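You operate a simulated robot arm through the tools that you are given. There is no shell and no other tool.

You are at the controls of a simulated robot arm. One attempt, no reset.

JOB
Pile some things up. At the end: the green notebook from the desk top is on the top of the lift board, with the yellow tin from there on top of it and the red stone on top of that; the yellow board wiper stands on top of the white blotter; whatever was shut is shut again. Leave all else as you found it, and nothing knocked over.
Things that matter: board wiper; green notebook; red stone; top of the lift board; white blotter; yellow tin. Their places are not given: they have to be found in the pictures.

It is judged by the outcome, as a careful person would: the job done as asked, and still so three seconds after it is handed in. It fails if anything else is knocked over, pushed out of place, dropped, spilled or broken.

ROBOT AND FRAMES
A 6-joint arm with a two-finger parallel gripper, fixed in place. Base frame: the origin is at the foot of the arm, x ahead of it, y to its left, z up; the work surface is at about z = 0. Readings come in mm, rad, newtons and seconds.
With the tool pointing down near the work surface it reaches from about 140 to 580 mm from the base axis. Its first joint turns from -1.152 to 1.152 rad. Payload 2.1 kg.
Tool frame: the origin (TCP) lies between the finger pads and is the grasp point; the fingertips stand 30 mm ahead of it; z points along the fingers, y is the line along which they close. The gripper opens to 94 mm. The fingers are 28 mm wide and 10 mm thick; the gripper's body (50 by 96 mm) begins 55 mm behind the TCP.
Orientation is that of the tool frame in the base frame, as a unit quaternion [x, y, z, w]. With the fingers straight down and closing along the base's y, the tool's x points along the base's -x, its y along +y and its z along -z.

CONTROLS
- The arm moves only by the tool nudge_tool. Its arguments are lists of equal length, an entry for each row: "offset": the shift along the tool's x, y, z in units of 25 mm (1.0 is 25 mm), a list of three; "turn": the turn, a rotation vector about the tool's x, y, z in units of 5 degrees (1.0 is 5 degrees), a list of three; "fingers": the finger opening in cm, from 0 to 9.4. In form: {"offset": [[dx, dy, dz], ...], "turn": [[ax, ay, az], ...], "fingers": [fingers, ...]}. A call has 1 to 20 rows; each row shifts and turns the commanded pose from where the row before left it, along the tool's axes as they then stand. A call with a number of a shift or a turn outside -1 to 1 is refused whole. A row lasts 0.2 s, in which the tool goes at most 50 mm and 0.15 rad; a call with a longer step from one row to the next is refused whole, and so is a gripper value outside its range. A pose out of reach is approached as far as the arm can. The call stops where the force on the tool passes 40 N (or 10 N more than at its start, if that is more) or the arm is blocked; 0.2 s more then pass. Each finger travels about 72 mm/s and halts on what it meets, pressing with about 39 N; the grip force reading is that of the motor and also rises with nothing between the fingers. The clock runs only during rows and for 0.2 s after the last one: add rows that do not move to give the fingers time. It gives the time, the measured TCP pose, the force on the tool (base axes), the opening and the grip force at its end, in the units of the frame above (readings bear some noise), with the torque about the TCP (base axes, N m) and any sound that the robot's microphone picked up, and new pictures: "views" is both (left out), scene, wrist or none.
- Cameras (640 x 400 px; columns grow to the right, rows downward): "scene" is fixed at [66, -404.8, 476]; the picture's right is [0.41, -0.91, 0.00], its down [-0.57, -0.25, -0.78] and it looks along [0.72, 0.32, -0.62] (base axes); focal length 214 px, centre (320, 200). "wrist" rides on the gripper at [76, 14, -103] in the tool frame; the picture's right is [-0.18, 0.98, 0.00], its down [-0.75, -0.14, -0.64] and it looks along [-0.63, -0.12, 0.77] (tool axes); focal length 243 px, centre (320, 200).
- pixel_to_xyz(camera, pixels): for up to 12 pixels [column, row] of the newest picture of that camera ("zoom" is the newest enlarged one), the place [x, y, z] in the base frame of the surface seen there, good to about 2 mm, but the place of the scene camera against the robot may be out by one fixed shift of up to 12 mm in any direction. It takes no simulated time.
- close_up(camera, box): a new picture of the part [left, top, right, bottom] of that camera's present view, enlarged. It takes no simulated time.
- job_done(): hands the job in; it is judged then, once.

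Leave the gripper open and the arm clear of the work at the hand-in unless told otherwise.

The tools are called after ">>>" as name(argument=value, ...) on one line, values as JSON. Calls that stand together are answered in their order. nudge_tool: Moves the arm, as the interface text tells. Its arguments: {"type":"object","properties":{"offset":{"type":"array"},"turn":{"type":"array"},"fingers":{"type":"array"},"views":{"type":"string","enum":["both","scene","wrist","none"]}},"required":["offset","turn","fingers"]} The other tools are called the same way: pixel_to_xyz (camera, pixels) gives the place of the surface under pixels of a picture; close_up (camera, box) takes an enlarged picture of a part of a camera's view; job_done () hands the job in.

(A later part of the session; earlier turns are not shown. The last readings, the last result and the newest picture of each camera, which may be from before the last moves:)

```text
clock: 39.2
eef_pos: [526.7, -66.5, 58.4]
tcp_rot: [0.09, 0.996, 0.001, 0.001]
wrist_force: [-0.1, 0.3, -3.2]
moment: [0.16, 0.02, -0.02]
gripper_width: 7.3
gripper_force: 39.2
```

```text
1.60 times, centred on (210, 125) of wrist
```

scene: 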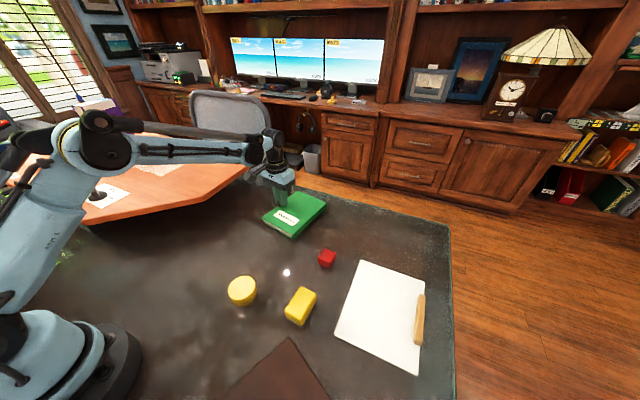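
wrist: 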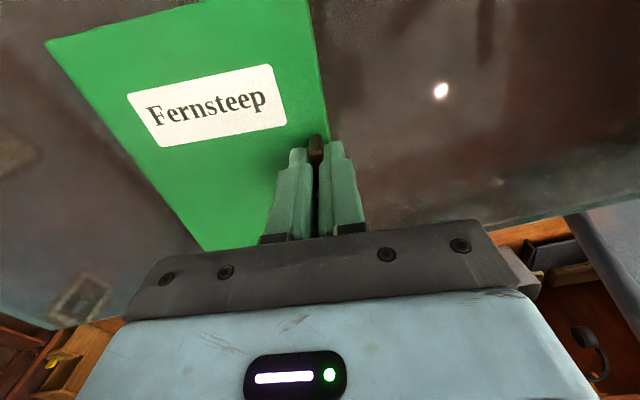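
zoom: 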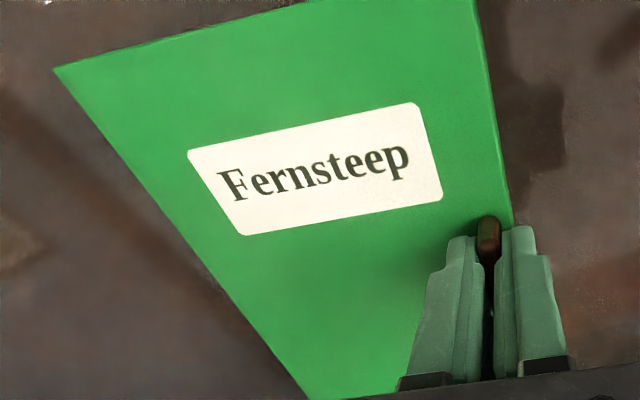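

The force of -3.2 N and moment of 0.16 N·m match the whole notebook (about 0.33 kg) hanging 52 mm off the tab. The picture shows it level and closed, so it's one solid body. I'll lift it slowly by another 75 mm and check.

>>> nudge_tool(offset=[[0, 0, -0.3], [0, 0, -0.5], [0, 0, -0.5], [0, 0, -0.5], [0, 0, -0.5], [0, 0, -0.5], [0, 0, -0.2], [0, 0, 0]], turn=[[0, 0, 0], [0, 0, 0], [0, 0, 0], [0, 0, 0], [0, 0, 0], [0, 0, 0], [0, 0, 0], [0, 0, 0]], fingers=[0, 0, 0, 0, 0, 0, 0, 0])

>>> close_up(camera="scene", box=[225, 120, 345, 240])

```text
clock: 41.0
eef_pos: [526.1, -65.0, 132.5]
tcp_rot: [0.09, 0.996, 0.001, 0.001]
wrist_force: [-0.4, 0.1, -3.0]
moment: [0.17, -0.03, -0.01]
gripper_width: 7.6
gripper_force: 38.9
```

scene: 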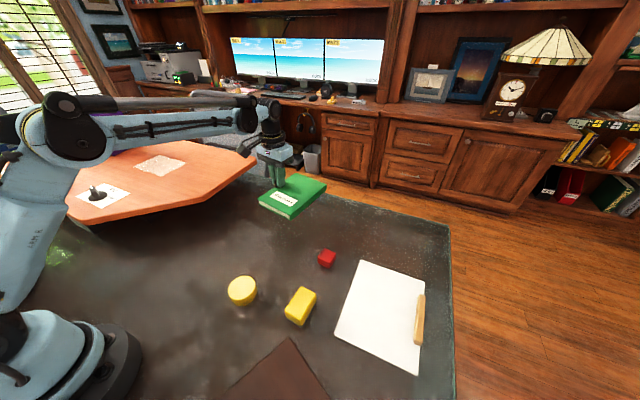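
wrist: 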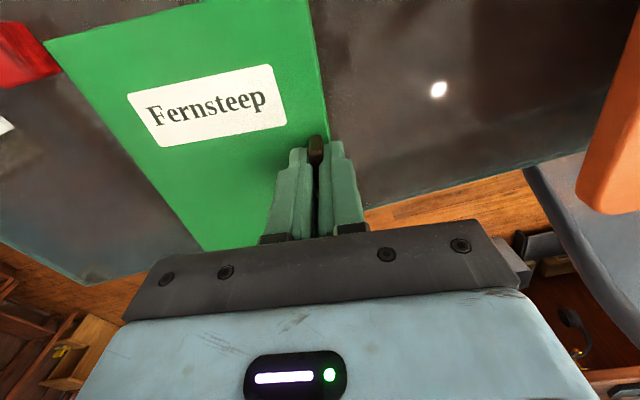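

```text
3.33 times, centred on (285, 180) of scene
```

zoom: 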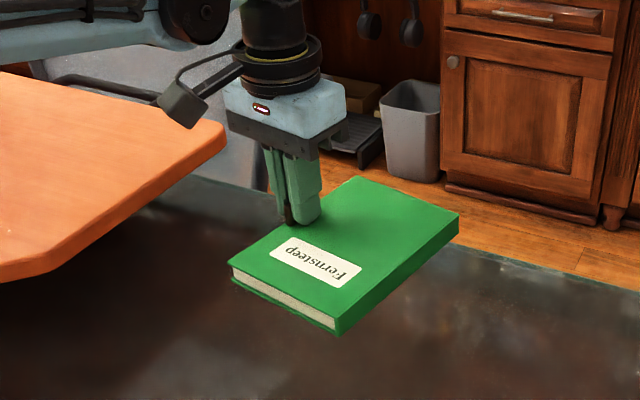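

The notebook hangs level with a steady 3 N load. I'll pull it back and up to about (420,-65,200) while still over the desk, then turn it 45° counter-clockwise there, clear of everything.

>>> nudge_tool(offset=[[0.83, -0.155, -0.54], [0.83, -0.155, -0.54], [0.83, -0.155, -0.54], [0.83, -0.155, -0.54], [0.83, -0.155, -0.54], [0, 0, 0], [0, 0, 0], [0, 0, 0], [0, 0, 0], [0, 0, 0], [0, 0, 0], [0, 0, 0], [0, 0, 0], [0, 0, 0], [0, 0, 0], [0, 0, 0]], turn=[[0, 0, 0], [0, 0, 0], [0, 0, 0], [0, 0, 0], [0, 0, 0], [0, 0, -0.8], [0, 0, -0.9], [0, 0, -0.9], [0, 0, -0.9], [0, 0, -0.9], [0, 0, -0.9], [0, 0, -0.9], [0, 0, -0.9], [0, 0, -0.9], [0, 0, -1], [0, 0, 0]], fingers=[0, 0, 0, 0, 0, 0, 0, 0, 0, 0, 0, 0, 0, 0, 0, 0])

```text
clock: 44.4
eef_pos: [420.6, -66.5, 199.2]
tcp_rot: [-0.297, 0.955, 0.0, 0.001]
wrist_force: [-0.1, -0.7, -3.7]
moment: [0.14, 0.07, 0.02]
gripper_width: 7.5
gripper_force: 38.9
```

scene: 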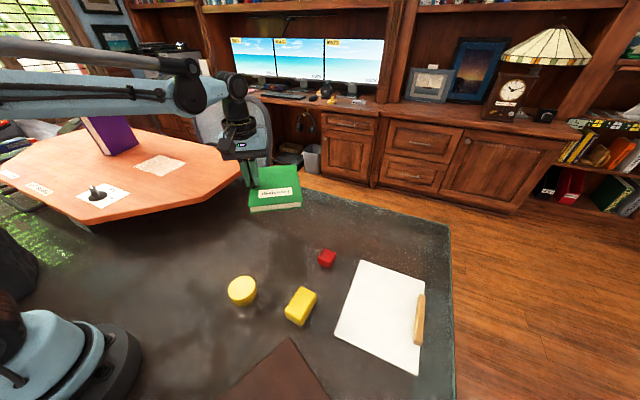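
wrist: 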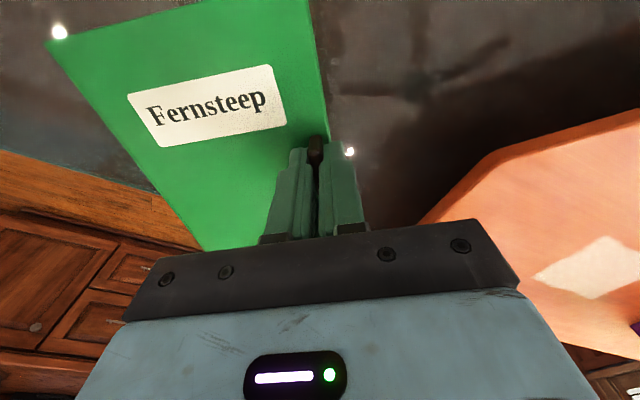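

The turn is done, at heading 34.6°. Now I'll carry the notebook level at z≈199, with its bottom at about z 136, over the lift board to about (388,289).

>>> nudge_tool(offset=[[-0.3, 0.5, 0], [-0.4635, 0.8275, 0], [-0.4635, 0.8275, 0], [-0.4635, 0.8275, 0], [-0.4635, 0.8275, 0], [-0.4635, 0.8275, 0], [-0.4635, 0.8275, 0], [-0.4635, 0.8275, 0], [-0.4635, 0.8275, 0], [-0.4635, 0.8275, 0], [-0.4635, 0.8275, 0], [-0.4635, 0.8275, 0], [-0.4635, 0.8275, 0], [-0.4635, 0.8275, 0], [-0.4635, 0.8275, 0], [-0.17, 0.35, 0], [0, 0, 0]], turn=[[0, 0, 0], [0, 0, 0], [0, 0, 0], [0, 0, 0], [0, 0, 0], [0, 0, 0], [0, 0, 0], [0, 0, 0], [0, 0, 0], [0, 0, 0], [0, 0, 0], [0, 0, 0], [0, 0, 0], [0, 0, 0], [0, 0, 0], [0, 0, 0], [0, 0, 0]], fingers=[0, 0, 0, 0, 0, 0, 0, 0, 0, 0, 0, 0, 0, 0, 0, 0, 0])

>>> close_up(camera="scene", box=[60, 80, 260, 230])

```text
clock: 48.0
eef_pos: [386.9, 288.3, 202.5]
tcp_rot: [-0.296, 0.955, 0.0, 0.0]
wrist_force: [-0.4, 0.2, -3.6]
moment: [0.13, 0.13, 0.01]
gripper_width: 7.5
gripper_force: 38.7
```

scene: 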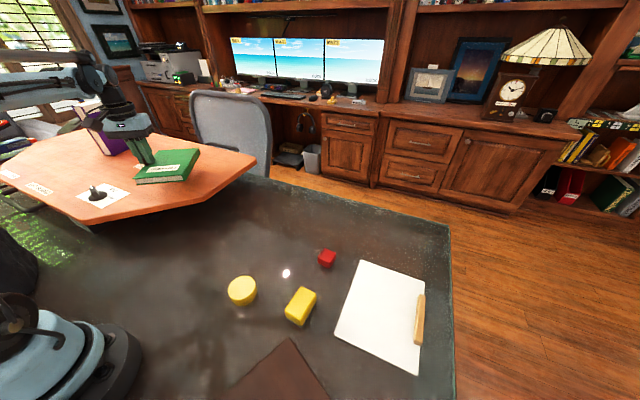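
wrist: 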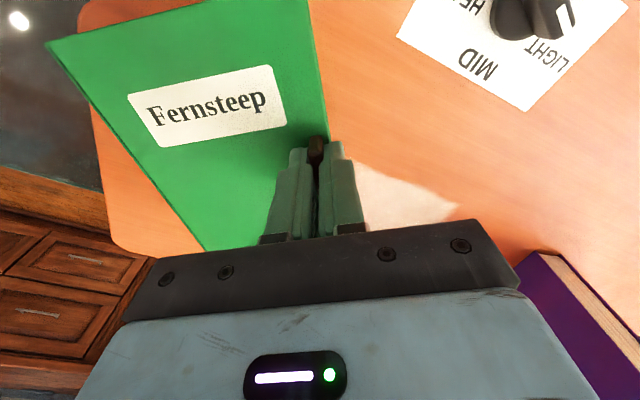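

```text
2.67 times, centred on (160, 155) of scene
```

zoom: 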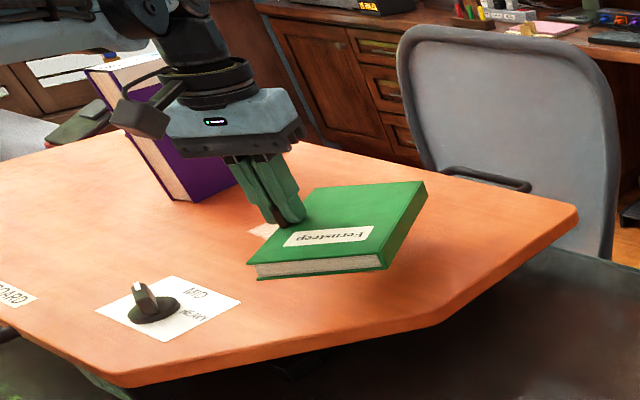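

The notebook is over the lift board, clear of the dial paper and inside the edges. Contact should come at about z 162. I'll go down to z≈167 first and then feel for contact in small steps.

>>> nudge_tool(offset=[[0, 0, 0.4], [0, 0, 0.5], [0, 0, 0.4], [0, 0, 0.1], [0, 0, 0]], turn=[[0, 0, 0], [0, 0, 0], [0, 0, 0], [0, 0, 0], [0, 0, 0]], fingers=[0, 0, 0, 0, 0], views="scene")

>>> close_up(camera="scene", box=[60, 100, 260, 230])

```text
clock: 49.2
eef_pos: [387.8, 288.8, 165.1]
tcp_rot: [-0.298, 0.955, 0.0, 0.0]
wrist_force: [-0.2, -0.3, -3.6]
moment: [0.16, 0.1, 0.0]
gripper_width: 7.6
gripper_force: 39.0
```

scene: 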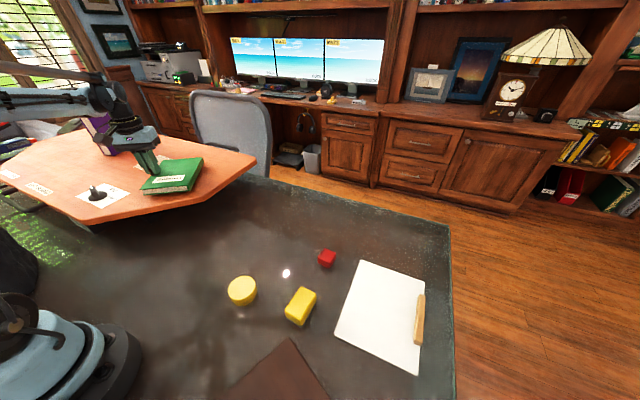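

```text
3.08 times, centred on (160, 165) of scene
```

zoom: 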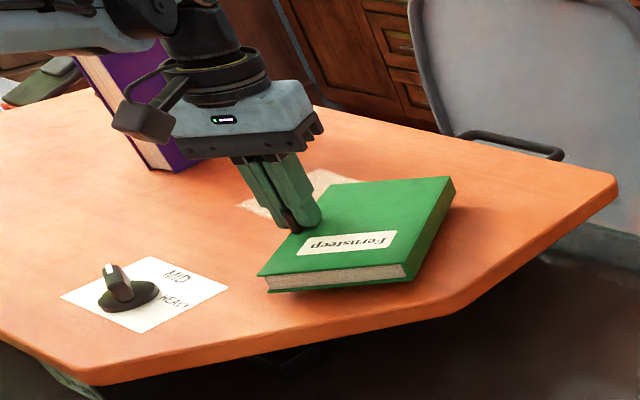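

It's a few millimetres above the board with no contact yet (-3.6 N). I'll go down 2 mm.

>>> nudge_tool(offset=[[0, 0, 0.08], [0, 0, 0]], turn=[[0, 0, 0], [0, 0, 0]], fingers=[0, 0], views="none")

>>> nudge_tool(offset=[[0, 0, 0.06], [0, 0, 0]], turn=[[0, 0, 0], [0, 0, 0]], fingers=[0, 0], views="none")

```text
clock: 49.8
eef_pos: [388.0, 288.7, 164.3]
tcp_rot: [-0.298, 0.955, 0.0, 0.001]
wrist_force: [-0.3, 0.2, -3.0]
moment: [0.14, 0.13, 0.01]
gripper_width: 7.2
gripper_force: 39.0
```

```text
clock: 50.4
eef_pos: [387.1, 289.3, 162.0]
tcp_rot: [-0.298, 0.955, 0.001, 0.001]
wrist_force: [-0.3, -0.3, -3.6]
moment: [0.18, 0.1, 0.0]
gripper_width: 7.7
gripper_force: 38.5
```

Still no contact at z≈162, so I'll keep going down in 1.5 mm steps.

>>> nudge_tool(offset=[[0, 0, 0.06], [0, 0, 0]], turn=[[0, 0, 0], [0, 0, 0]], fingers=[0, 0], views="none")

>>> nudge_tool(offset=[[0, 0, 0.06], [0, 0, 0]], turn=[[0, 0, 0], [0, 0, 0]], fingers=[0, 0], views="none")

```text
clock: 51.0
eef_pos: [388.0, 287.6, 159.8]
tcp_rot: [-0.297, 0.955, 0.001, 0.001]
wrist_force: [-1.3, -0.4, -3.1]
moment: [0.14, 0.1, -0.01]
gripper_width: 7.7
gripper_force: 38.6
```

```text
clock: 51.6
eef_pos: [387.9, 289.8, 159.6]
tcp_rot: [-0.297, 0.955, 0.0, 0.001]
wrist_force: [-1.2, 0.1, -3.4]
moment: [0.15, 0.12, 0.0]
gripper_width: 7.6
gripper_force: 39.0
```

There's still no contact at about z 159.5, so I'll look at the gap before going on.

>>> nudge_tool(offset=[[0, 0, 0.04], [0, 0, 0]], turn=[[0, 0, 0], [0, 0, 0]], fingers=[0, 0])

>>> close_up(camera="scene", box=[120, 140, 220, 210])

>>> pixel_to_xyz(camera="scene", pixels=[[200, 205], [215, 185], [120, 205], [175, 178], [60, 170], [110, 190], [160, 195]])

```text
clock: 52.2
eef_pos: [387.0, 288.3, 158.6]
tcp_rot: [-0.298, 0.955, 0.0, 0.001]
wrist_force: [-0.9, -0.1, -3.3]
moment: [0.16, 0.07, 0.02]
gripper_width: 7.3
gripper_force: 39.0
```

scene: 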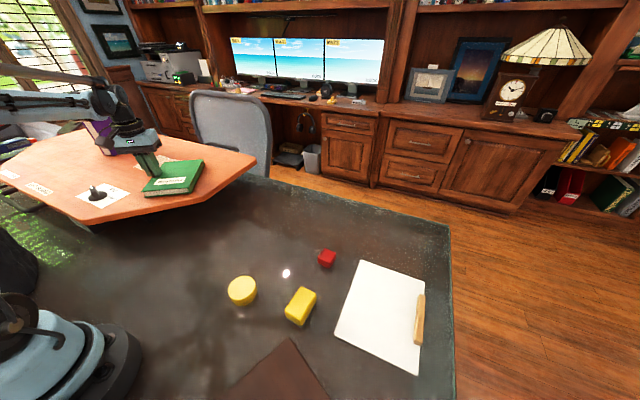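
wrist: 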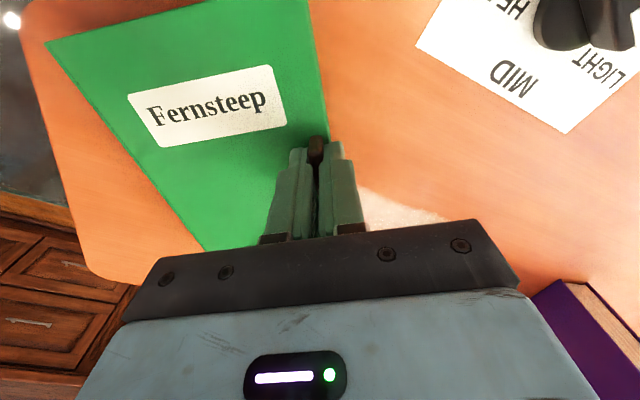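

```text
5.71 times, centred on (170, 175) of scene
```

zoom: 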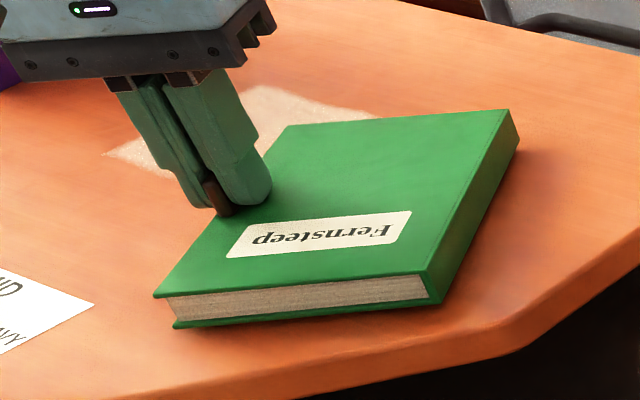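

```text
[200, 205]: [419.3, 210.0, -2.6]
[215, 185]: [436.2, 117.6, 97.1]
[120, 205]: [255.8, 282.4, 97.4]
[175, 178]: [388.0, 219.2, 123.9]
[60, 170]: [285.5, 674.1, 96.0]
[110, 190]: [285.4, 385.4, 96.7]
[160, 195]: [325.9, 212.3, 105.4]
```

The notebook looks very close to the board. I'll measure the notebook's top and the board with the wrist camera.

>>> pixel_to_xyz(camera="wrist", pixels=[[100, 70], [200, 180], [250, 50], [300, 20], [60, 160], [120, 250], [400, 100], [450, 180], [520, 75], [40, 30], [600, 200], [360, 40]])

>>> pixel_to_xyz(camera="zoom", pixels=[[300, 320], [300, 335], [430, 300], [430, 285], [180, 325], [170, 335], [200, 350], [400, 340], [470, 300], [520, 200], [500, 140], [300, 150]])

```text
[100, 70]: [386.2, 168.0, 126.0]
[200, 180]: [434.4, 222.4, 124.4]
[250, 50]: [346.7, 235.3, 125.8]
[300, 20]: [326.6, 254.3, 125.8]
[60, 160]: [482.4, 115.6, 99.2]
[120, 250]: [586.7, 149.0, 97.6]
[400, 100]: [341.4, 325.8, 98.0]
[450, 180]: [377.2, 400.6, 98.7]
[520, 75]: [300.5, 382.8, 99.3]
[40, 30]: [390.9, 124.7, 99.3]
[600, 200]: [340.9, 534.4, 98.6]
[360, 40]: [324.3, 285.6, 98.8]
```

```text
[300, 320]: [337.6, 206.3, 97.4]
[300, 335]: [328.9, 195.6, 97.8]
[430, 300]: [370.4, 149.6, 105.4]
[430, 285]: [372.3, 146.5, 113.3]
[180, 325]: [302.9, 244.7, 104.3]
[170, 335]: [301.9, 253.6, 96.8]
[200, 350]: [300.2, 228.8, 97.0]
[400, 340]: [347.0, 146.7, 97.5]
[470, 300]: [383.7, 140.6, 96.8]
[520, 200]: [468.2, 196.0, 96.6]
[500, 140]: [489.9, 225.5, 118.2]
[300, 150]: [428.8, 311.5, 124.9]
```

The notebook's top is at z≈125.5 and the board at 98.7. If the notebook is only about 20–21 mm thick, with the true desk surface at z≈0 under a glassy finish, contact should come at about z 152. I'll keep feeling down in 2 mm steps.

>>> nudge_tool(offset=[[0, 0, 0.08], [0, 0, 0]], turn=[[0, 0, 0], [0, 0, 0]], fingers=[0, 0], views="none")

>>> nudge_tool(offset=[[0, 0, 0.06], [0, 0, 0]], turn=[[0, 0, 0], [0, 0, 0]], fingers=[0, 0], views="none")

>>> nudge_tool(offset=[[0, 0, 0.04], [0, 0, 0]], turn=[[0, 0, 0], [0, 0, 0]], fingers=[0, 0], views="none")

```text
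clock: 52.8
eef_pos: [387.8, 288.3, 156.9]
tcp_rot: [-0.297, 0.955, 0.0, 0.0]
wrist_force: [-1.3, -0.9, -3.7]
moment: [0.11, 0.12, -0.02]
gripper_width: 7.3
gripper_force: 38.8
```

```text
clock: 53.4
eef_pos: [388.3, 289.4, 155.4]
tcp_rot: [-0.298, 0.955, 0.001, 0.002]
wrist_force: [-0.4, 0.5, -4.5]
moment: [0.12, 0.12, -0.02]
gripper_width: 7.7
gripper_force: 39.3
```

```text
clock: 54.0
eef_pos: [388.2, 288.2, 155.0]
tcp_rot: [-0.297, 0.955, 0.0, 0.001]
wrist_force: [0.2, -0.5, -4.5]
moment: [0.15, 0.1, 0.0]
gripper_width: 7.5
gripper_force: 38.8
```

Still free hanging at about z 155. I'll continue in 1 mm steps.

>>> nudge_tool(offset=[[0, 0, 0.04], [0, 0, 0]], turn=[[0, 0, 0], [0, 0, 0]], fingers=[0, 0], views="none")

>>> nudge_tool(offset=[[0, 0, 0.04], [0, 0, 0]], turn=[[0, 0, 0], [0, 0, 0]], fingers=[0, 0], views="none")

>>> nudge_tool(offset=[[0, 0, 0.04], [0, 0, 0]], turn=[[0, 0, 0], [0, 0, 0]], fingers=[0, 0], views="scene")

>>> close_up(camera="scene", box=[120, 140, 220, 210])

```text
clock: 54.6
eef_pos: [387.5, 289.4, 153.7]
tcp_rot: [-0.298, 0.955, 0.0, 0.0]
wrist_force: [-2.9, 0.6, 6.9]
moment: [0.03, -0.03, 0.05]
gripper_width: 7.2
gripper_force: 38.7
```

```text
clock: 55.2
eef_pos: [387.6, 288.3, 153.1]
tcp_rot: [-0.296, 0.955, 0.001, 0.001]
wrist_force: [-0.2, 1.1, 38.9]
moment: [-0.07, 0.07, -0.01]
gripper_width: 7.5
gripper_force: 39.2
```

```text
clock: 55.8
eef_pos: [386.6, 289.1, 153.2]
tcp_rot: [-0.297, 0.955, 0.001, 0.001]
wrist_force: [-1.2, 0.4, 44.2]
moment: [0.14, -0.26, 0.01]
gripper_width: 7.6
gripper_force: 39.0
```

scene: 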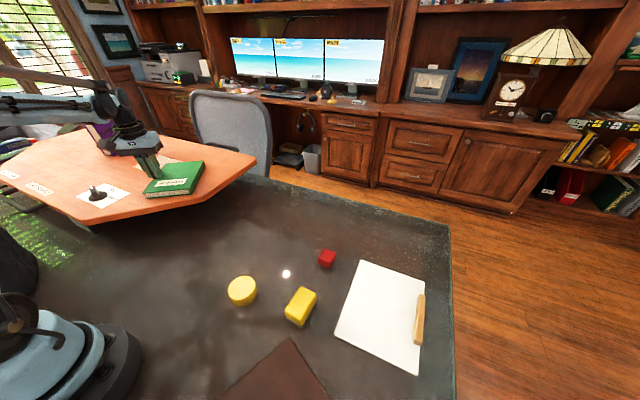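

```text
5.71 times, centred on (170, 175) of scene
```

zoom: 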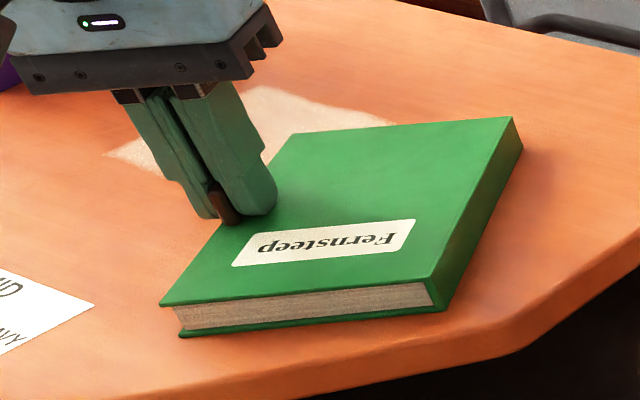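

Contact came at z≈153.7, and the board stays firm even at 44 N, so it's locked and won't sink. I'll raise the command by 2 mm to take the pressure off before releasing.

>>> nudge_tool(offset=[[0, 0, -0.06], [0, 0, 0], [0, 0, 0]], turn=[[0, 0, 0], [0, 0, 0], [0, 0, 0]], fingers=[0, 0, 0], views="none")

```text
clock: 56.6
eef_pos: [386.9, 288.9, 151.9]
tcp_rot: [-0.297, 0.955, 0.0, 0.001]
wrist_force: [0.4, 0.8, 0.5]
moment: [0.02, -0.01, 0.0]
gripper_width: 7.5
gripper_force: 39.4
```

The force is near zero and the notebook's weight is on the board. I'll open the fingers to about 40 mm and look.

>>> nudge_tool(offset=[[0, 0, 0], [0, 0, 0], [0, 0, 0], [0, 0, 0]], turn=[[0, 0, 0], [0, 0, 0], [0, 0, 0], [0, 0, 0]], fingers=[2, 4, 4, 4])

>>> close_up(camera="scene", box=[60, 100, 260, 230])

```text
clock: 57.6
eef_pos: [388.2, 289.1, 153.5]
tcp_rot: [-0.298, 0.955, 0.0, 0.001]
wrist_force: [0.8, 0.2, -0.5]
moment: [0.0, 0.05, 0.01]
gripper_width: 40.0
gripper_force: 0.0
```

scene: 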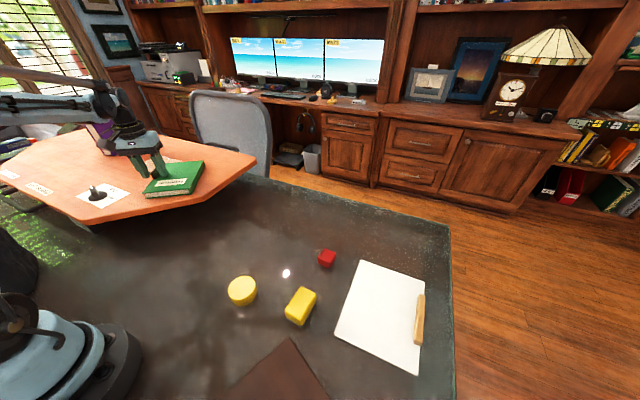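
wrist: 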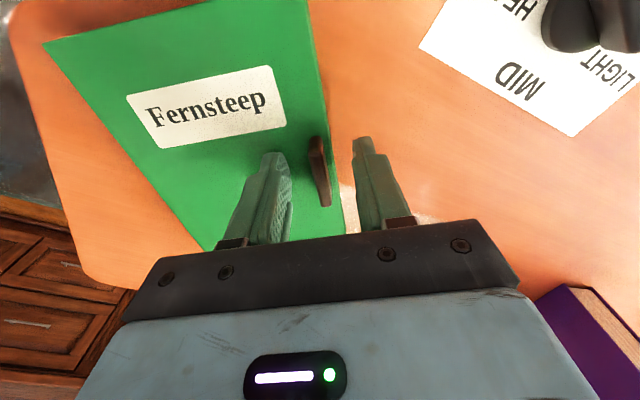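

```text
3.08 times, centred on (160, 165) of scene
```

zoom: 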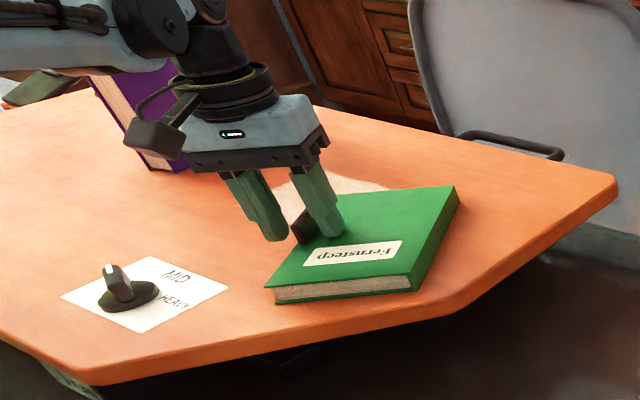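

The notebook is released and lies flat. I'll rise straight up 100 mm and measure where it lies.

>>> nudge_tool(offset=[[0, 0, -0.5], [0, 0, -0.8], [0, 0, -1], [0, 0, -1], [0, 0, -0.7], [0, 0, 0]], turn=[[0, 0, 0], [0, 0, 0], [0, 0, 0], [0, 0, 0], [0, 0, 0], [0, 0, 0]], fingers=[4, 4, 4, 4, 4, 4], views="wrist")

>>> close_up(camera="wrist", box=[80, 0, 400, 220])

```text
clock: 59.0
eef_pos: [387.9, 287.9, 252.1]
tcp_rot: [-0.296, 0.955, 0.0, 0.0]
wrist_force: [0.6, 0.7, 0.1]
moment: [-0.01, -0.01, 0.02]
gripper_width: 40.0
gripper_force: 0.1
```

wrist: 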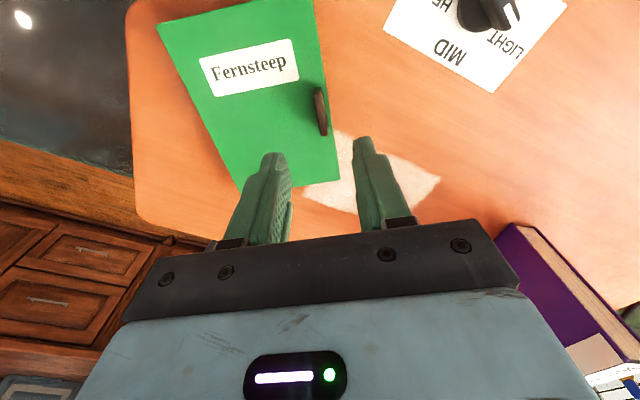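

```text
1.82 times, centred on (240, 110) of wrist
```

zoom: 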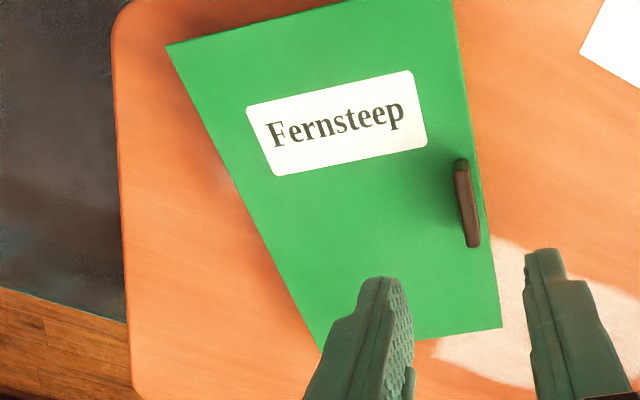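

>>> pixel_to_xyz(camera="zoom", pixels=[[175, 48], [448, 5], [498, 324], [326, 340], [320, 200], [465, 205], [455, 165], [475, 242], [540, 180], [160, 200]])

```text
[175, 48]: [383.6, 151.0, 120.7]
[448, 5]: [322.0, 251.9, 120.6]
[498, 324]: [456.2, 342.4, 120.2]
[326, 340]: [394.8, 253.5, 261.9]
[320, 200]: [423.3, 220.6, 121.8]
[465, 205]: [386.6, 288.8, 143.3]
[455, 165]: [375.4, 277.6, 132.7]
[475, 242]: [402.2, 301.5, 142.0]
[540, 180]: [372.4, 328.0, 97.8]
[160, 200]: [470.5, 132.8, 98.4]
```

The notebook lies with its centre at about (420,247) and its top at z≈120.6, so it's about 22 mm thick. That puts the true desk surface at about z -1, and I'll keep the fingertips above that. Next I'll travel at z≈252 to above the tin near (239,-140).

>>> nudge_tool(offset=[[0.4, -0.3, 0], [0.75, -0.55, 0], [0.75, -0.55, 0], [0.75, -0.55, 0], [0.75, -0.55, 0], [0.75, -0.55, 0], [0.75, -0.55, 0], [0.75, -0.55, 0], [0.75, -0.55, 0], [0.75, -0.55, 0], [0.75, -0.55, 0], [0.75, -0.55, 0], [0.75, -0.55, 0], [0.75, -0.55, 0], [0.75, -0.55, 0], [0.75, -0.55, 0], [0.75, -0.55, 0], [0.75, -0.55, 0], [0.75, -0.55, 0], [0.7, -0.53, 0]], turn=[[0, 0, 0], [0, 0, 0.5], [0, 0, 0], [0, 0, 0], [0, 0, 0], [0, 0, 0], [0, 0, 0], [0, 0, 0], [0, 0, 0], [0, 0, 0], [0, 0, 0], [0, 0, 0], [0, 0, 0], [0, 0, 0], [0, 0, 0], [0, 0, 0], [0, 0, 0], [0, 0, 0], [0, 0, 0], [0, 0, 0]], fingers=[4, 4, 4, 4, 4, 5, 6, 7, 8, 9, 9.4, 9.4, 9.4, 9.4, 9.4, 9.4, 9.4, 9.4, 9.4, 9.4])

```text
clock: 63.2
eef_pos: [220.9, -134.6, 252.3]
tcp_rot: [-0.276, 0.961, 0.0, 0.001]
wrist_force: [1.0, -0.3, 0.1]
moment: [0.03, 0.01, 0.0]
gripper_width: 94.1
gripper_force: 0.0
```

scene: 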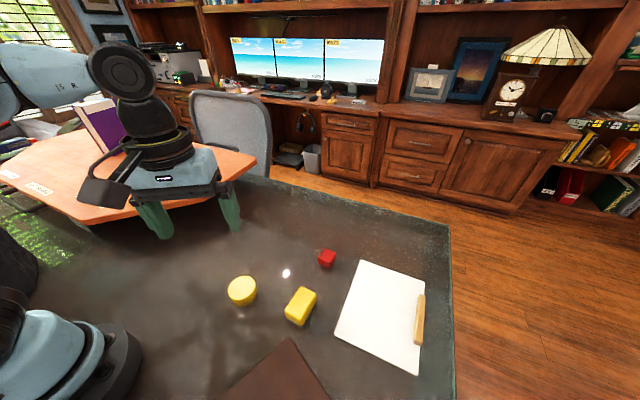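
wrist: 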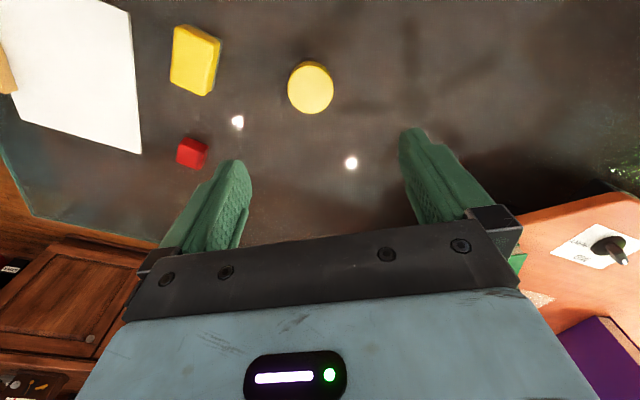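

I'm above the tin, which shows at (310,87) in the wrist picture. I'll enlarge it and measure it and its neighbours.

>>> close_up(camera="wrist", box=[140, 10, 380, 180])

>>> pixel_to_xyz(camera="wrist", pixels=[[290, 86], [332, 86], [311, 65], [311, 109], [311, 87], [311, 114], [350, 120], [177, 30], [216, 40], [205, 92], [173, 80], [190, 145]])

```text
2.35 times, centred on (260, 95) of wrist
```

zoom: 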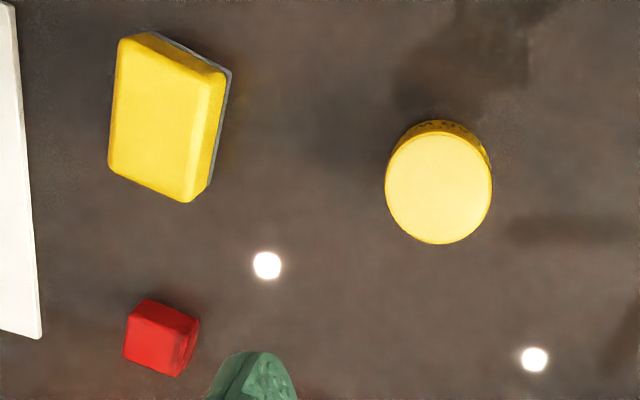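

```text
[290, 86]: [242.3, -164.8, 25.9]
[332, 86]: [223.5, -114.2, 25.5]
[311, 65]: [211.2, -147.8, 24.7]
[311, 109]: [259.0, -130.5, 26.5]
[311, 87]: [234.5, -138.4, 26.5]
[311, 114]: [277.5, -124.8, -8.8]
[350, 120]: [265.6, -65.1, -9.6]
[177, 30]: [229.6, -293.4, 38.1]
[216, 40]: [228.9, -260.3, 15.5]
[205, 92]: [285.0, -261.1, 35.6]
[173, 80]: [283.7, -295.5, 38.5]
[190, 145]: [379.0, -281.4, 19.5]
```

The tin is a cylinder about 54 mm across, with its centre at about (233.5,-139.5) and its top at z 26. I'll turn the tool 67° clockwise so the fingers won't meet the notebook's tab when I set the tin down, centre over the tin, and go down to z≈120.

>>> nudge_tool(offset=[[0, 0, 0], [0, 0, 0], [0, 0, 0], [0, 0, 0], [0, 0, 0], [0, 0, 0], [0, 0, 0], [0, 0, 0], [0, 0, 0], [0, 0, 0], [0, 0, 0], [0, 0, 0], [0, 0, 0], [-0.525, 0.13, 0], [0, 0, 1], [0, 0, 1], [0, 0, 1], [0, 0, 1], [0, 0, 1], [0, 0, 0.3]], turn=[[0, 0, 1], [0, 0, 1], [0, 0, 1], [0, 0, 1], [0, 0, 1], [0, 0, 1], [0, 0, 1], [0, 0, 1], [0, 0, 1], [0, 0, 1], [0, 0, 1], [0, 0, 1], [0, 0, 1], [0, 0, 0], [0, 0, 0], [0, 0, 0], [0, 0, 0], [0, 0, 0], [0, 0, 0], [0, 0, 0]], fingers=[9.4, 9.4, 9.4, 9.4, 9.4, 9.4, 9.4, 9.4, 9.4, 9.4, 9.4, 9.4, 9.4, 9.4, 9.4, 9.4, 9.4, 9.4, 9.4, 9.4], views="wrist")

>>> close_up(camera="wrist", box=[200, 20, 440, 200])

>>> pixel_to_xyz(camera="wrist", pixels=[[320, 106], [290, 106], [350, 106], [320, 80], [320, 130]])

```text
clock: 67.4
eef_pos: [234.3, -138.7, 119.1]
tcp_rot: [0.283, 0.959, 0.0, 0.0]
wrist_force: [0.2, -0.9, 0.1]
moment: [0.03, 0.02, 0.0]
gripper_width: 94.0
gripper_force: 0.1
```

wrist: 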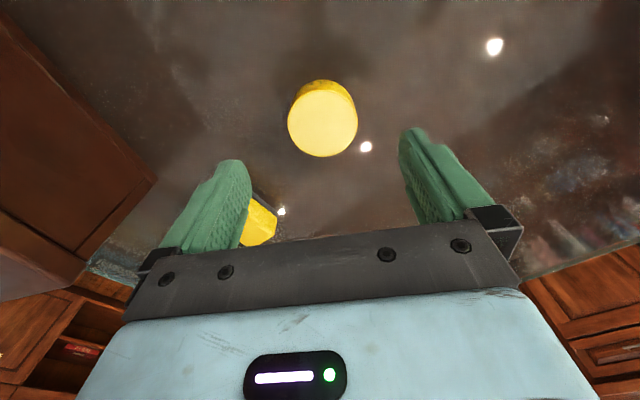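

```text
2.22 times, centred on (320, 110) of wrist
```

zoom: 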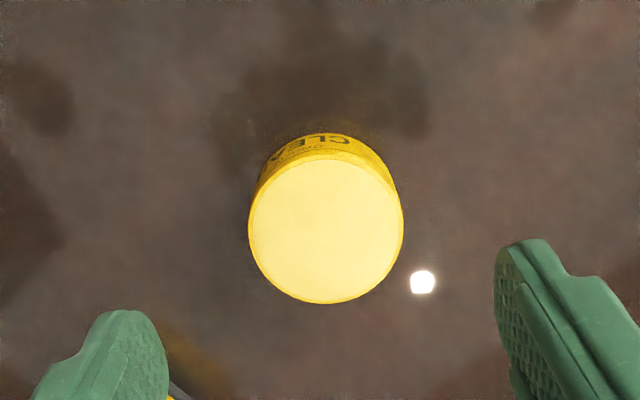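

```text
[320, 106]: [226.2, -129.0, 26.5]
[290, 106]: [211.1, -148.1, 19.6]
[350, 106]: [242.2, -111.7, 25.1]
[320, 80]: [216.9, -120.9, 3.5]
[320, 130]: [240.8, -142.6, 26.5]
```

I'll read the rim points of the tin's top to centre on it exactly.

>>> pixel_to_xyz(camera="zoom", pixels=[[252, 232], [400, 232], [326, 163], [326, 299], [275, 180], [377, 180], [275, 283], [377, 283], [326, 231], [326, 145]])

```text
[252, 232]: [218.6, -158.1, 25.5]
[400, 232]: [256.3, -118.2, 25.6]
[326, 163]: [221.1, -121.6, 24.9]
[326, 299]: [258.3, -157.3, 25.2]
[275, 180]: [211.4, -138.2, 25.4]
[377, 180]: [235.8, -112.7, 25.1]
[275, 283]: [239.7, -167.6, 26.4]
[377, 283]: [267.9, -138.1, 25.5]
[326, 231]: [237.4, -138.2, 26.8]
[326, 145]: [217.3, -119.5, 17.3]
```

The tin's centre is at about (238.5,-139) and it's about 56 mm across. I'll shift about 4 mm to centre on it and descend to z≈36, which puts the tips at about z 6, with the fingers fully open.

>>> nudge_tool(offset=[[-0.148, 0.08, 0.3], [0, 0, 0.8], [0, 0, 0.8], [0, 0, 0.7], [0, 0, 0.5], [0, 0, 0.22], [0, 0, 0]], turn=[[0, 0, 0], [0, 0, 0], [0, 0, 0], [0, 0, 0], [0, 0, 0], [0, 0, 0], [0, 0, 0]], fingers=[9.4, 9.4, 9.4, 9.4, 9.4, 9.4, 9.4], views="wrist")

```text
clock: 69.0
eef_pos: [236.9, -137.5, 36.1]
tcp_rot: [0.284, 0.959, 0.0, 0.0]
wrist_force: [-0.2, 0.3, -1.4]
moment: [0.01, -0.01, -0.04]
gripper_width: 94.0
gripper_force: 0.0
```

wrist: 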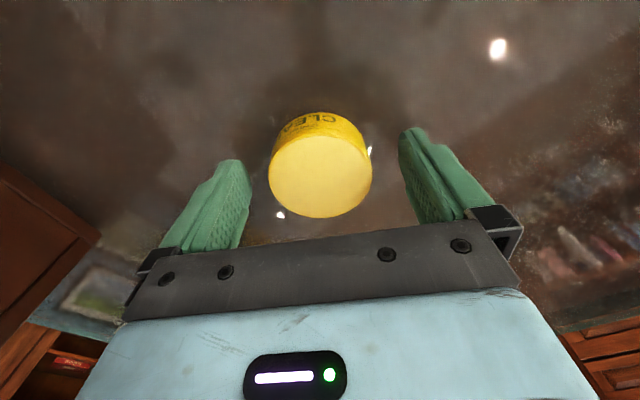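

The tin is centred between the fingers, so I'll close on it.

>>> nudge_tool(offset=[[0, 0, 0], [0, 0, 0], [0, 0, 0], [0, 0, 0], [0, 0, 0], [0, 0, 0]], turn=[[0, 0, 0], [0, 0, 0], [0, 0, 0], [0, 0, 0], [0, 0, 0], [0, 0, 0]], fingers=[8, 7, 6, 5.2, 4.8, 4.8], views="wrist")

```text
clock: 70.4
eef_pos: [238.2, -139.3, 36.7]
tcp_rot: [0.283, 0.959, 0.002, 0.0]
wrist_force: [0.5, 0.8, 0.5]
moment: [-0.03, 0.01, -0.01]
gripper_width: 57.9
gripper_force: 38.8
```

wrist: 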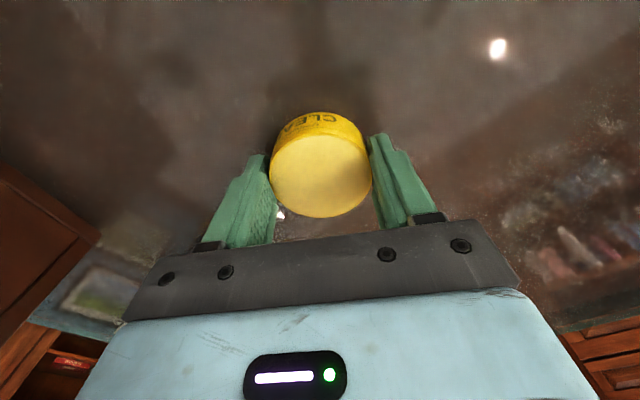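

The tin is held with a 57.9 mm opening and a 39 N grip. I'll lift it a little, then up to about z 215.

>>> nudge_tool(offset=[[0, 0, -0.2], [0, 0, -0.4], [0, 0, -0.8], [0, 0, -0.9], [0, 0, -0.9], [0, 0, -0.9], [0, 0, -0.9], [0, 0, -0.9], [0, 0, -0.8], [0, 0, -0.43], [0, 0, 0]], turn=[[0, 0, 0], [0, 0, 0], [0, 0, 0], [0, 0, 0], [0, 0, 0], [0, 0, 0], [0, 0, 0], [0, 0, 0], [0, 0, 0], [0, 0, 0], [0, 0, 0]], fingers=[4.8, 4.8, 4.8, 4.8, 4.8, 4.8, 4.8, 4.8, 4.8, 4.8, 4.8])

```text
clock: 72.8
eef_pos: [239.3, -139.6, 213.4]
tcp_rot: [0.283, 0.959, 0.001, 0.0]
wrist_force: [-0.1, 0.4, -1.4]
moment: [-0.01, 0.01, 0.02]
gripper_width: 57.4
gripper_force: 39.4
```

scene: 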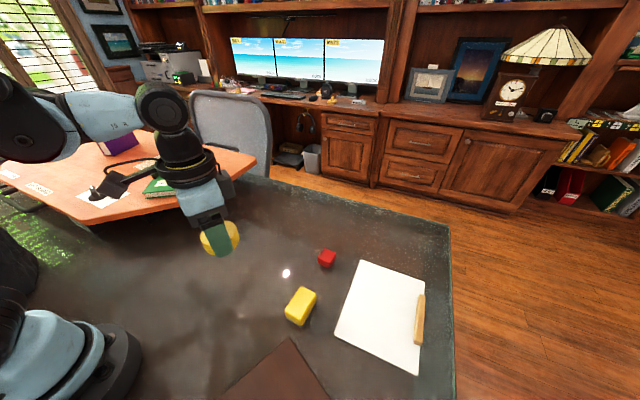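
wrist: 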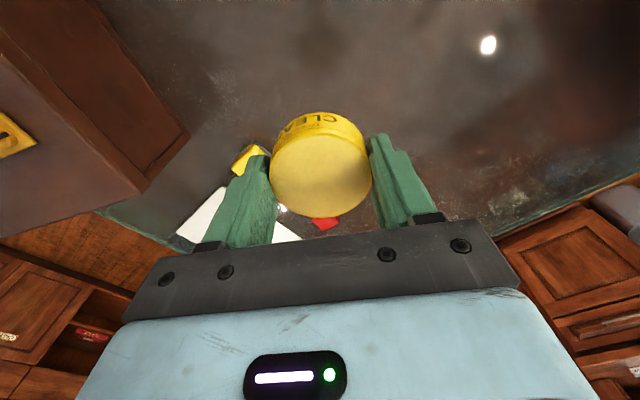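

The tin is up and weighs about 1.4 N. I'll carry it level at z≈214 to above the notebook's centre, about (423,242).

>>> nudge_tool(offset=[[0.05, 0.43, 0], [0.116, 0.935, 0], [0.116, 0.935, 0], [0.116, 0.935, 0], [0.116, 0.935, 0], [0.116, 0.935, 0], [0.116, 0.935, 0], [0.116, 0.935, 0], [0.116, 0.935, 0], [0.116, 0.935, 0], [0.116, 0.935, 0], [0.116, 0.935, 0], [0.116, 0.935, 0], [0.116, 0.935, 0], [0.116, 0.935, 0], [0.116, 0.935, 0], [0.116, 0.935, 0], [0.116, 0.935, 0], [0.068, 0.505, 0], [0, 0, 0]], turn=[[0, 0, 0], [0, 0, 0], [0, 0, 0], [0, 0, 0], [0, 0, 0], [0, 0, 0], [0, 0, 0], [0, 0, 0], [0, 0, 0], [0, 0, 0], [0, 0, 0], [0, 0, 0], [0, 0, 0], [0, 0, 0], [0, 0, 0], [0, 0, 0], [0, 0, 0], [0, 0, 0], [0, 0, 0], [0, 0, 0]], fingers=[4.8, 4.8, 4.8, 4.8, 4.8, 4.8, 4.8, 4.8, 4.8, 4.8, 4.8, 4.8, 4.8, 4.8, 4.8, 4.8, 4.8, 4.8, 4.8, 4.8])

>>> close_up(camera="scene", box=[60, 90, 260, 220])

```text
clock: 77.0
eef_pos: [423.3, 243.2, 215.6]
tcp_rot: [0.284, 0.959, 0.001, 0.0]
wrist_force: [-0.1, -0.3, -1.2]
moment: [0.01, -0.03, 0.0]
gripper_width: 57.4
gripper_force: 39.0
```

scene: 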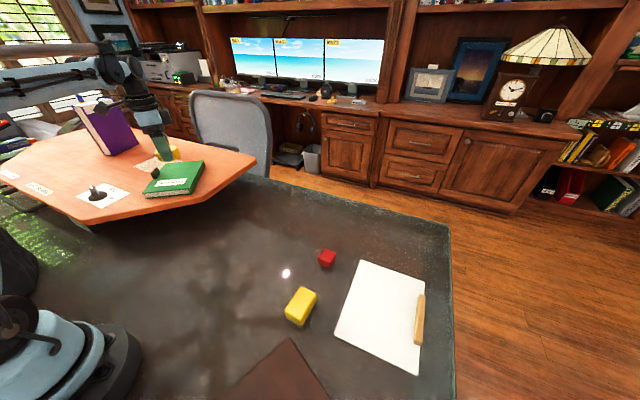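
wrist: 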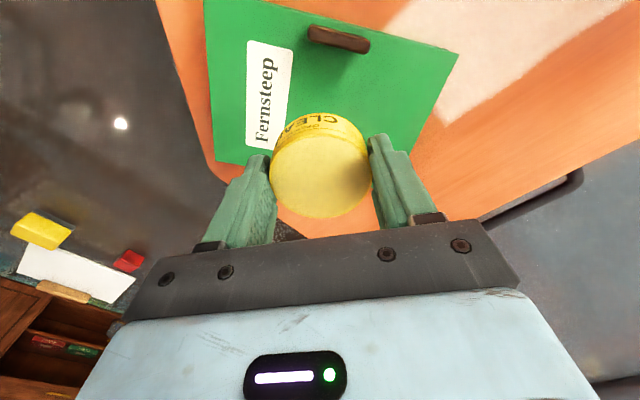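

```text
3.08 times, centred on (160, 155) of scene
```

zoom: 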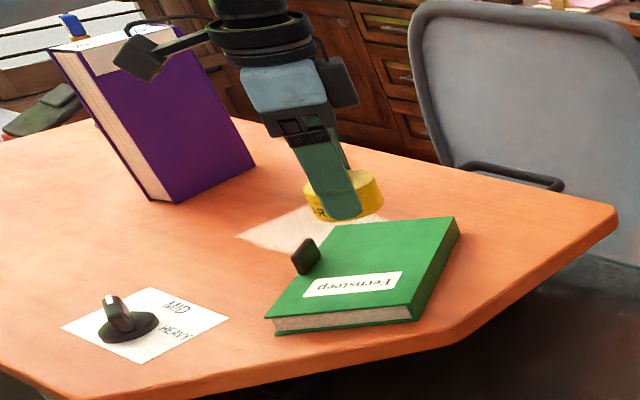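

I'm above the notebook, with the tab well clear of the fingers. I'll check the notebook's place again, then descend to about z 165.

>>> pixel_to_xyz(camera="wrist", pixels=[[210, 8], [455, 58], [410, 150], [222, 158], [340, 38], [300, 90], [230, 100]])

>>> nudge_tool(offset=[[0, 0, 0.3], [0, 0, 0.6], [0, 0, 0.6], [0, 0, 0.4], [0, 0, 0.1], [0, 0, 0]], turn=[[0, 0, 0], [0, 0, 0], [0, 0, 0], [0, 0, 0], [0, 0, 0], [0, 0, 0]], fingers=[4.8, 4.8, 4.8, 4.8, 4.8, 4.8])

>>> close_up(camera="scene", box=[120, 110, 220, 210])

```text
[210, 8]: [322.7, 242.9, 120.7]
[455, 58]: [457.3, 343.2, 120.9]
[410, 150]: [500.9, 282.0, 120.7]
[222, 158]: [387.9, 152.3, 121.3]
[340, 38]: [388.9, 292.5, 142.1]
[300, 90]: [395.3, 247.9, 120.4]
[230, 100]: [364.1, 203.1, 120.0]
```

```text
clock: 78.4
eef_pos: [424.7, 242.6, 165.6]
tcp_rot: [0.283, 0.959, 0.001, 0.0]
wrist_force: [0.3, -0.2, -0.5]
moment: [-0.02, -0.01, -0.02]
gripper_width: 57.3
gripper_force: 39.5
```

scene: 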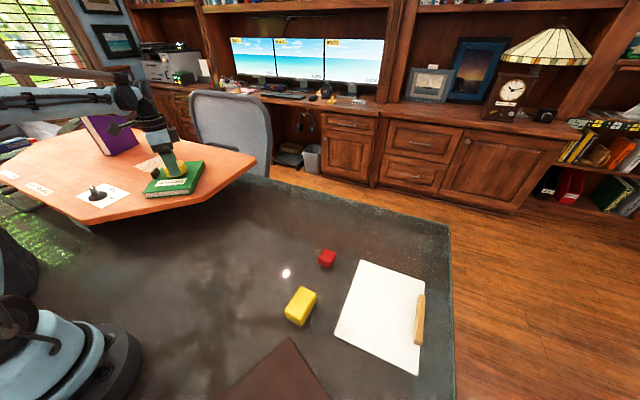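
wrist: 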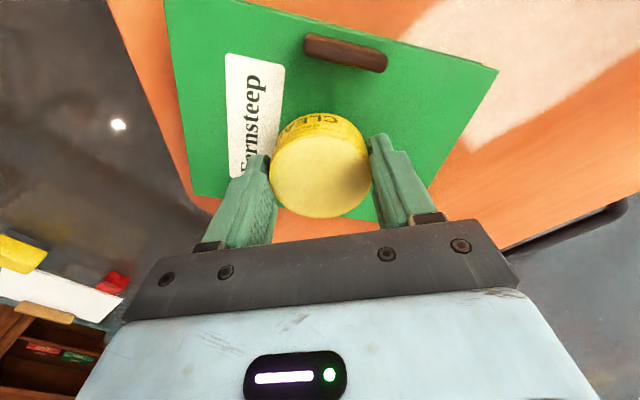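

```text
4.00 times, centred on (170, 160) of scene
```

zoom: 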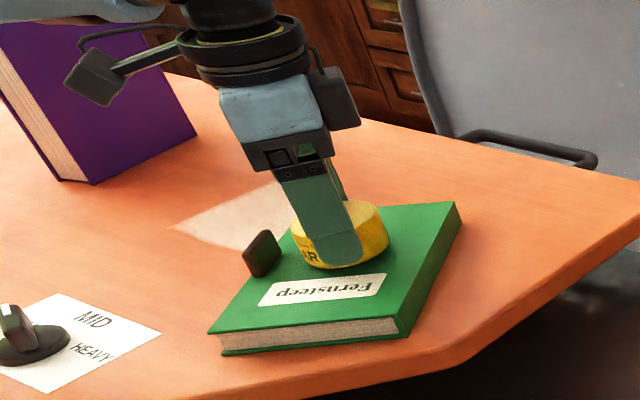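

The tin is a few millimetres above the cover. I'll go 4 mm down, then feel with small steps one at a time.

>>> nudge_tool(offset=[[0, 0, 0.16], [0, 0, 0]], turn=[[0, 0, 0], [0, 0, 0]], fingers=[4.8, 4.8], views="none")

```text
clock: 79.0
eef_pos: [424.2, 243.6, 161.4]
tcp_rot: [0.284, 0.959, 0.001, 0.001]
wrist_force: [0.6, -0.4, -1.2]
moment: [0.0, -0.01, -0.01]
gripper_width: 57.8
gripper_force: 39.1
```

No contact at z 161.4, so I'll go down 1 mm more.

>>> nudge_tool(offset=[[0, 0, 0.04], [0, 0, 0]], turn=[[0, 0, 0], [0, 0, 0]], fingers=[4.8, 4.8], views="none")

```text
clock: 79.6
eef_pos: [423.9, 243.3, 159.9]
tcp_rot: [0.283, 0.959, 0.001, 0.0]
wrist_force: [-0.2, 0.0, -0.3]
moment: [0.02, 0.0, 0.02]
gripper_width: 57.7
gripper_force: 38.4
```

Not touching firmly yet, so another 1 mm.

>>> nudge_tool(offset=[[0, 0, 0.04], [0, 0, 0]], turn=[[0, 0, 0], [0, 0, 0]], fingers=[4.8, 4.8], views="none")

```text
clock: 80.2
eef_pos: [424.8, 242.6, 160.1]
tcp_rot: [0.284, 0.959, 0.001, 0.001]
wrist_force: [-0.2, 0.9, -0.8]
moment: [0.03, -0.01, 0.0]
gripper_width: 57.7
gripper_force: 39.1
```

Still about -0.8 N. I'll take another small step.

>>> nudge_tool(offset=[[0, 0, 0.03], [0, 0, 0]], turn=[[0, 0, 0], [0, 0, 0]], fingers=[4.8, 4.8], views="none")

```text
clock: 80.8
eef_pos: [423.5, 243.8, 158.3]
tcp_rot: [0.283, 0.959, 0.001, -0.001]
wrist_force: [0.0, 0.2, -0.7]
moment: [0.01, -0.02, 0.02]
gripper_width: 57.8
gripper_force: 38.8
```

I'll go down another 0.75 mm.

>>> nudge_tool(offset=[[0, 0, 0.03], [0, 0, 0]], turn=[[0, 0, 0], [0, 0, 0]], fingers=[4.8, 4.8], views="none")

```text
clock: 81.4
eef_pos: [424.0, 243.5, 159.1]
tcp_rot: [0.284, 0.959, 0.001, 0.001]
wrist_force: [-0.3, 0.6, 7.2]
moment: [-0.07, 0.06, 0.0]
gripper_width: 57.6
gripper_force: 39.0
```

Contact at +7 N, so the tin rests on the notebook. I'll ease off 0.25 mm and open the fingers to about 78 mm, slowly.

>>> nudge_tool(offset=[[0, 0, -0.01], [0, 0, 0], [0, 0, 0], [0, 0, 0], [0, 0, 0]], turn=[[0, 0, 0], [0, 0, 0], [0, 0, 0], [0, 0, 0], [0, 0, 0]], fingers=[4.8, 6.2, 7, 7.8, 7.8])

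>>> close_up(camera="scene", box=[120, 110, 220, 210])

```text
clock: 82.6
eef_pos: [424.3, 242.4, 157.1]
tcp_rot: [0.283, 0.959, 0.0, 0.0]
wrist_force: [0.7, 0.0, 0.1]
moment: [-0.02, 0.0, 0.0]
gripper_width: 78.2
gripper_force: 0.1
```

scene: 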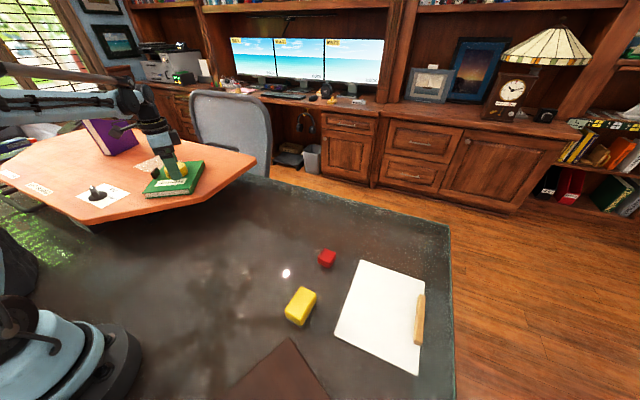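
wrist: 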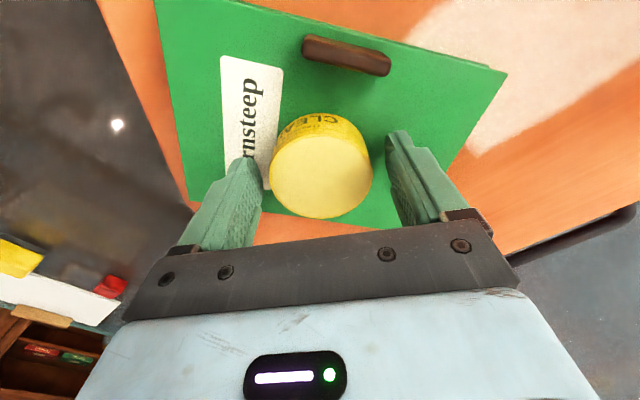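

```text
4.00 times, centred on (170, 160) of scene
```

zoom: 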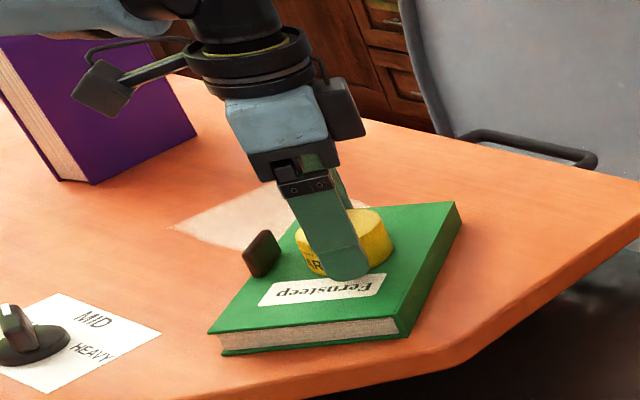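

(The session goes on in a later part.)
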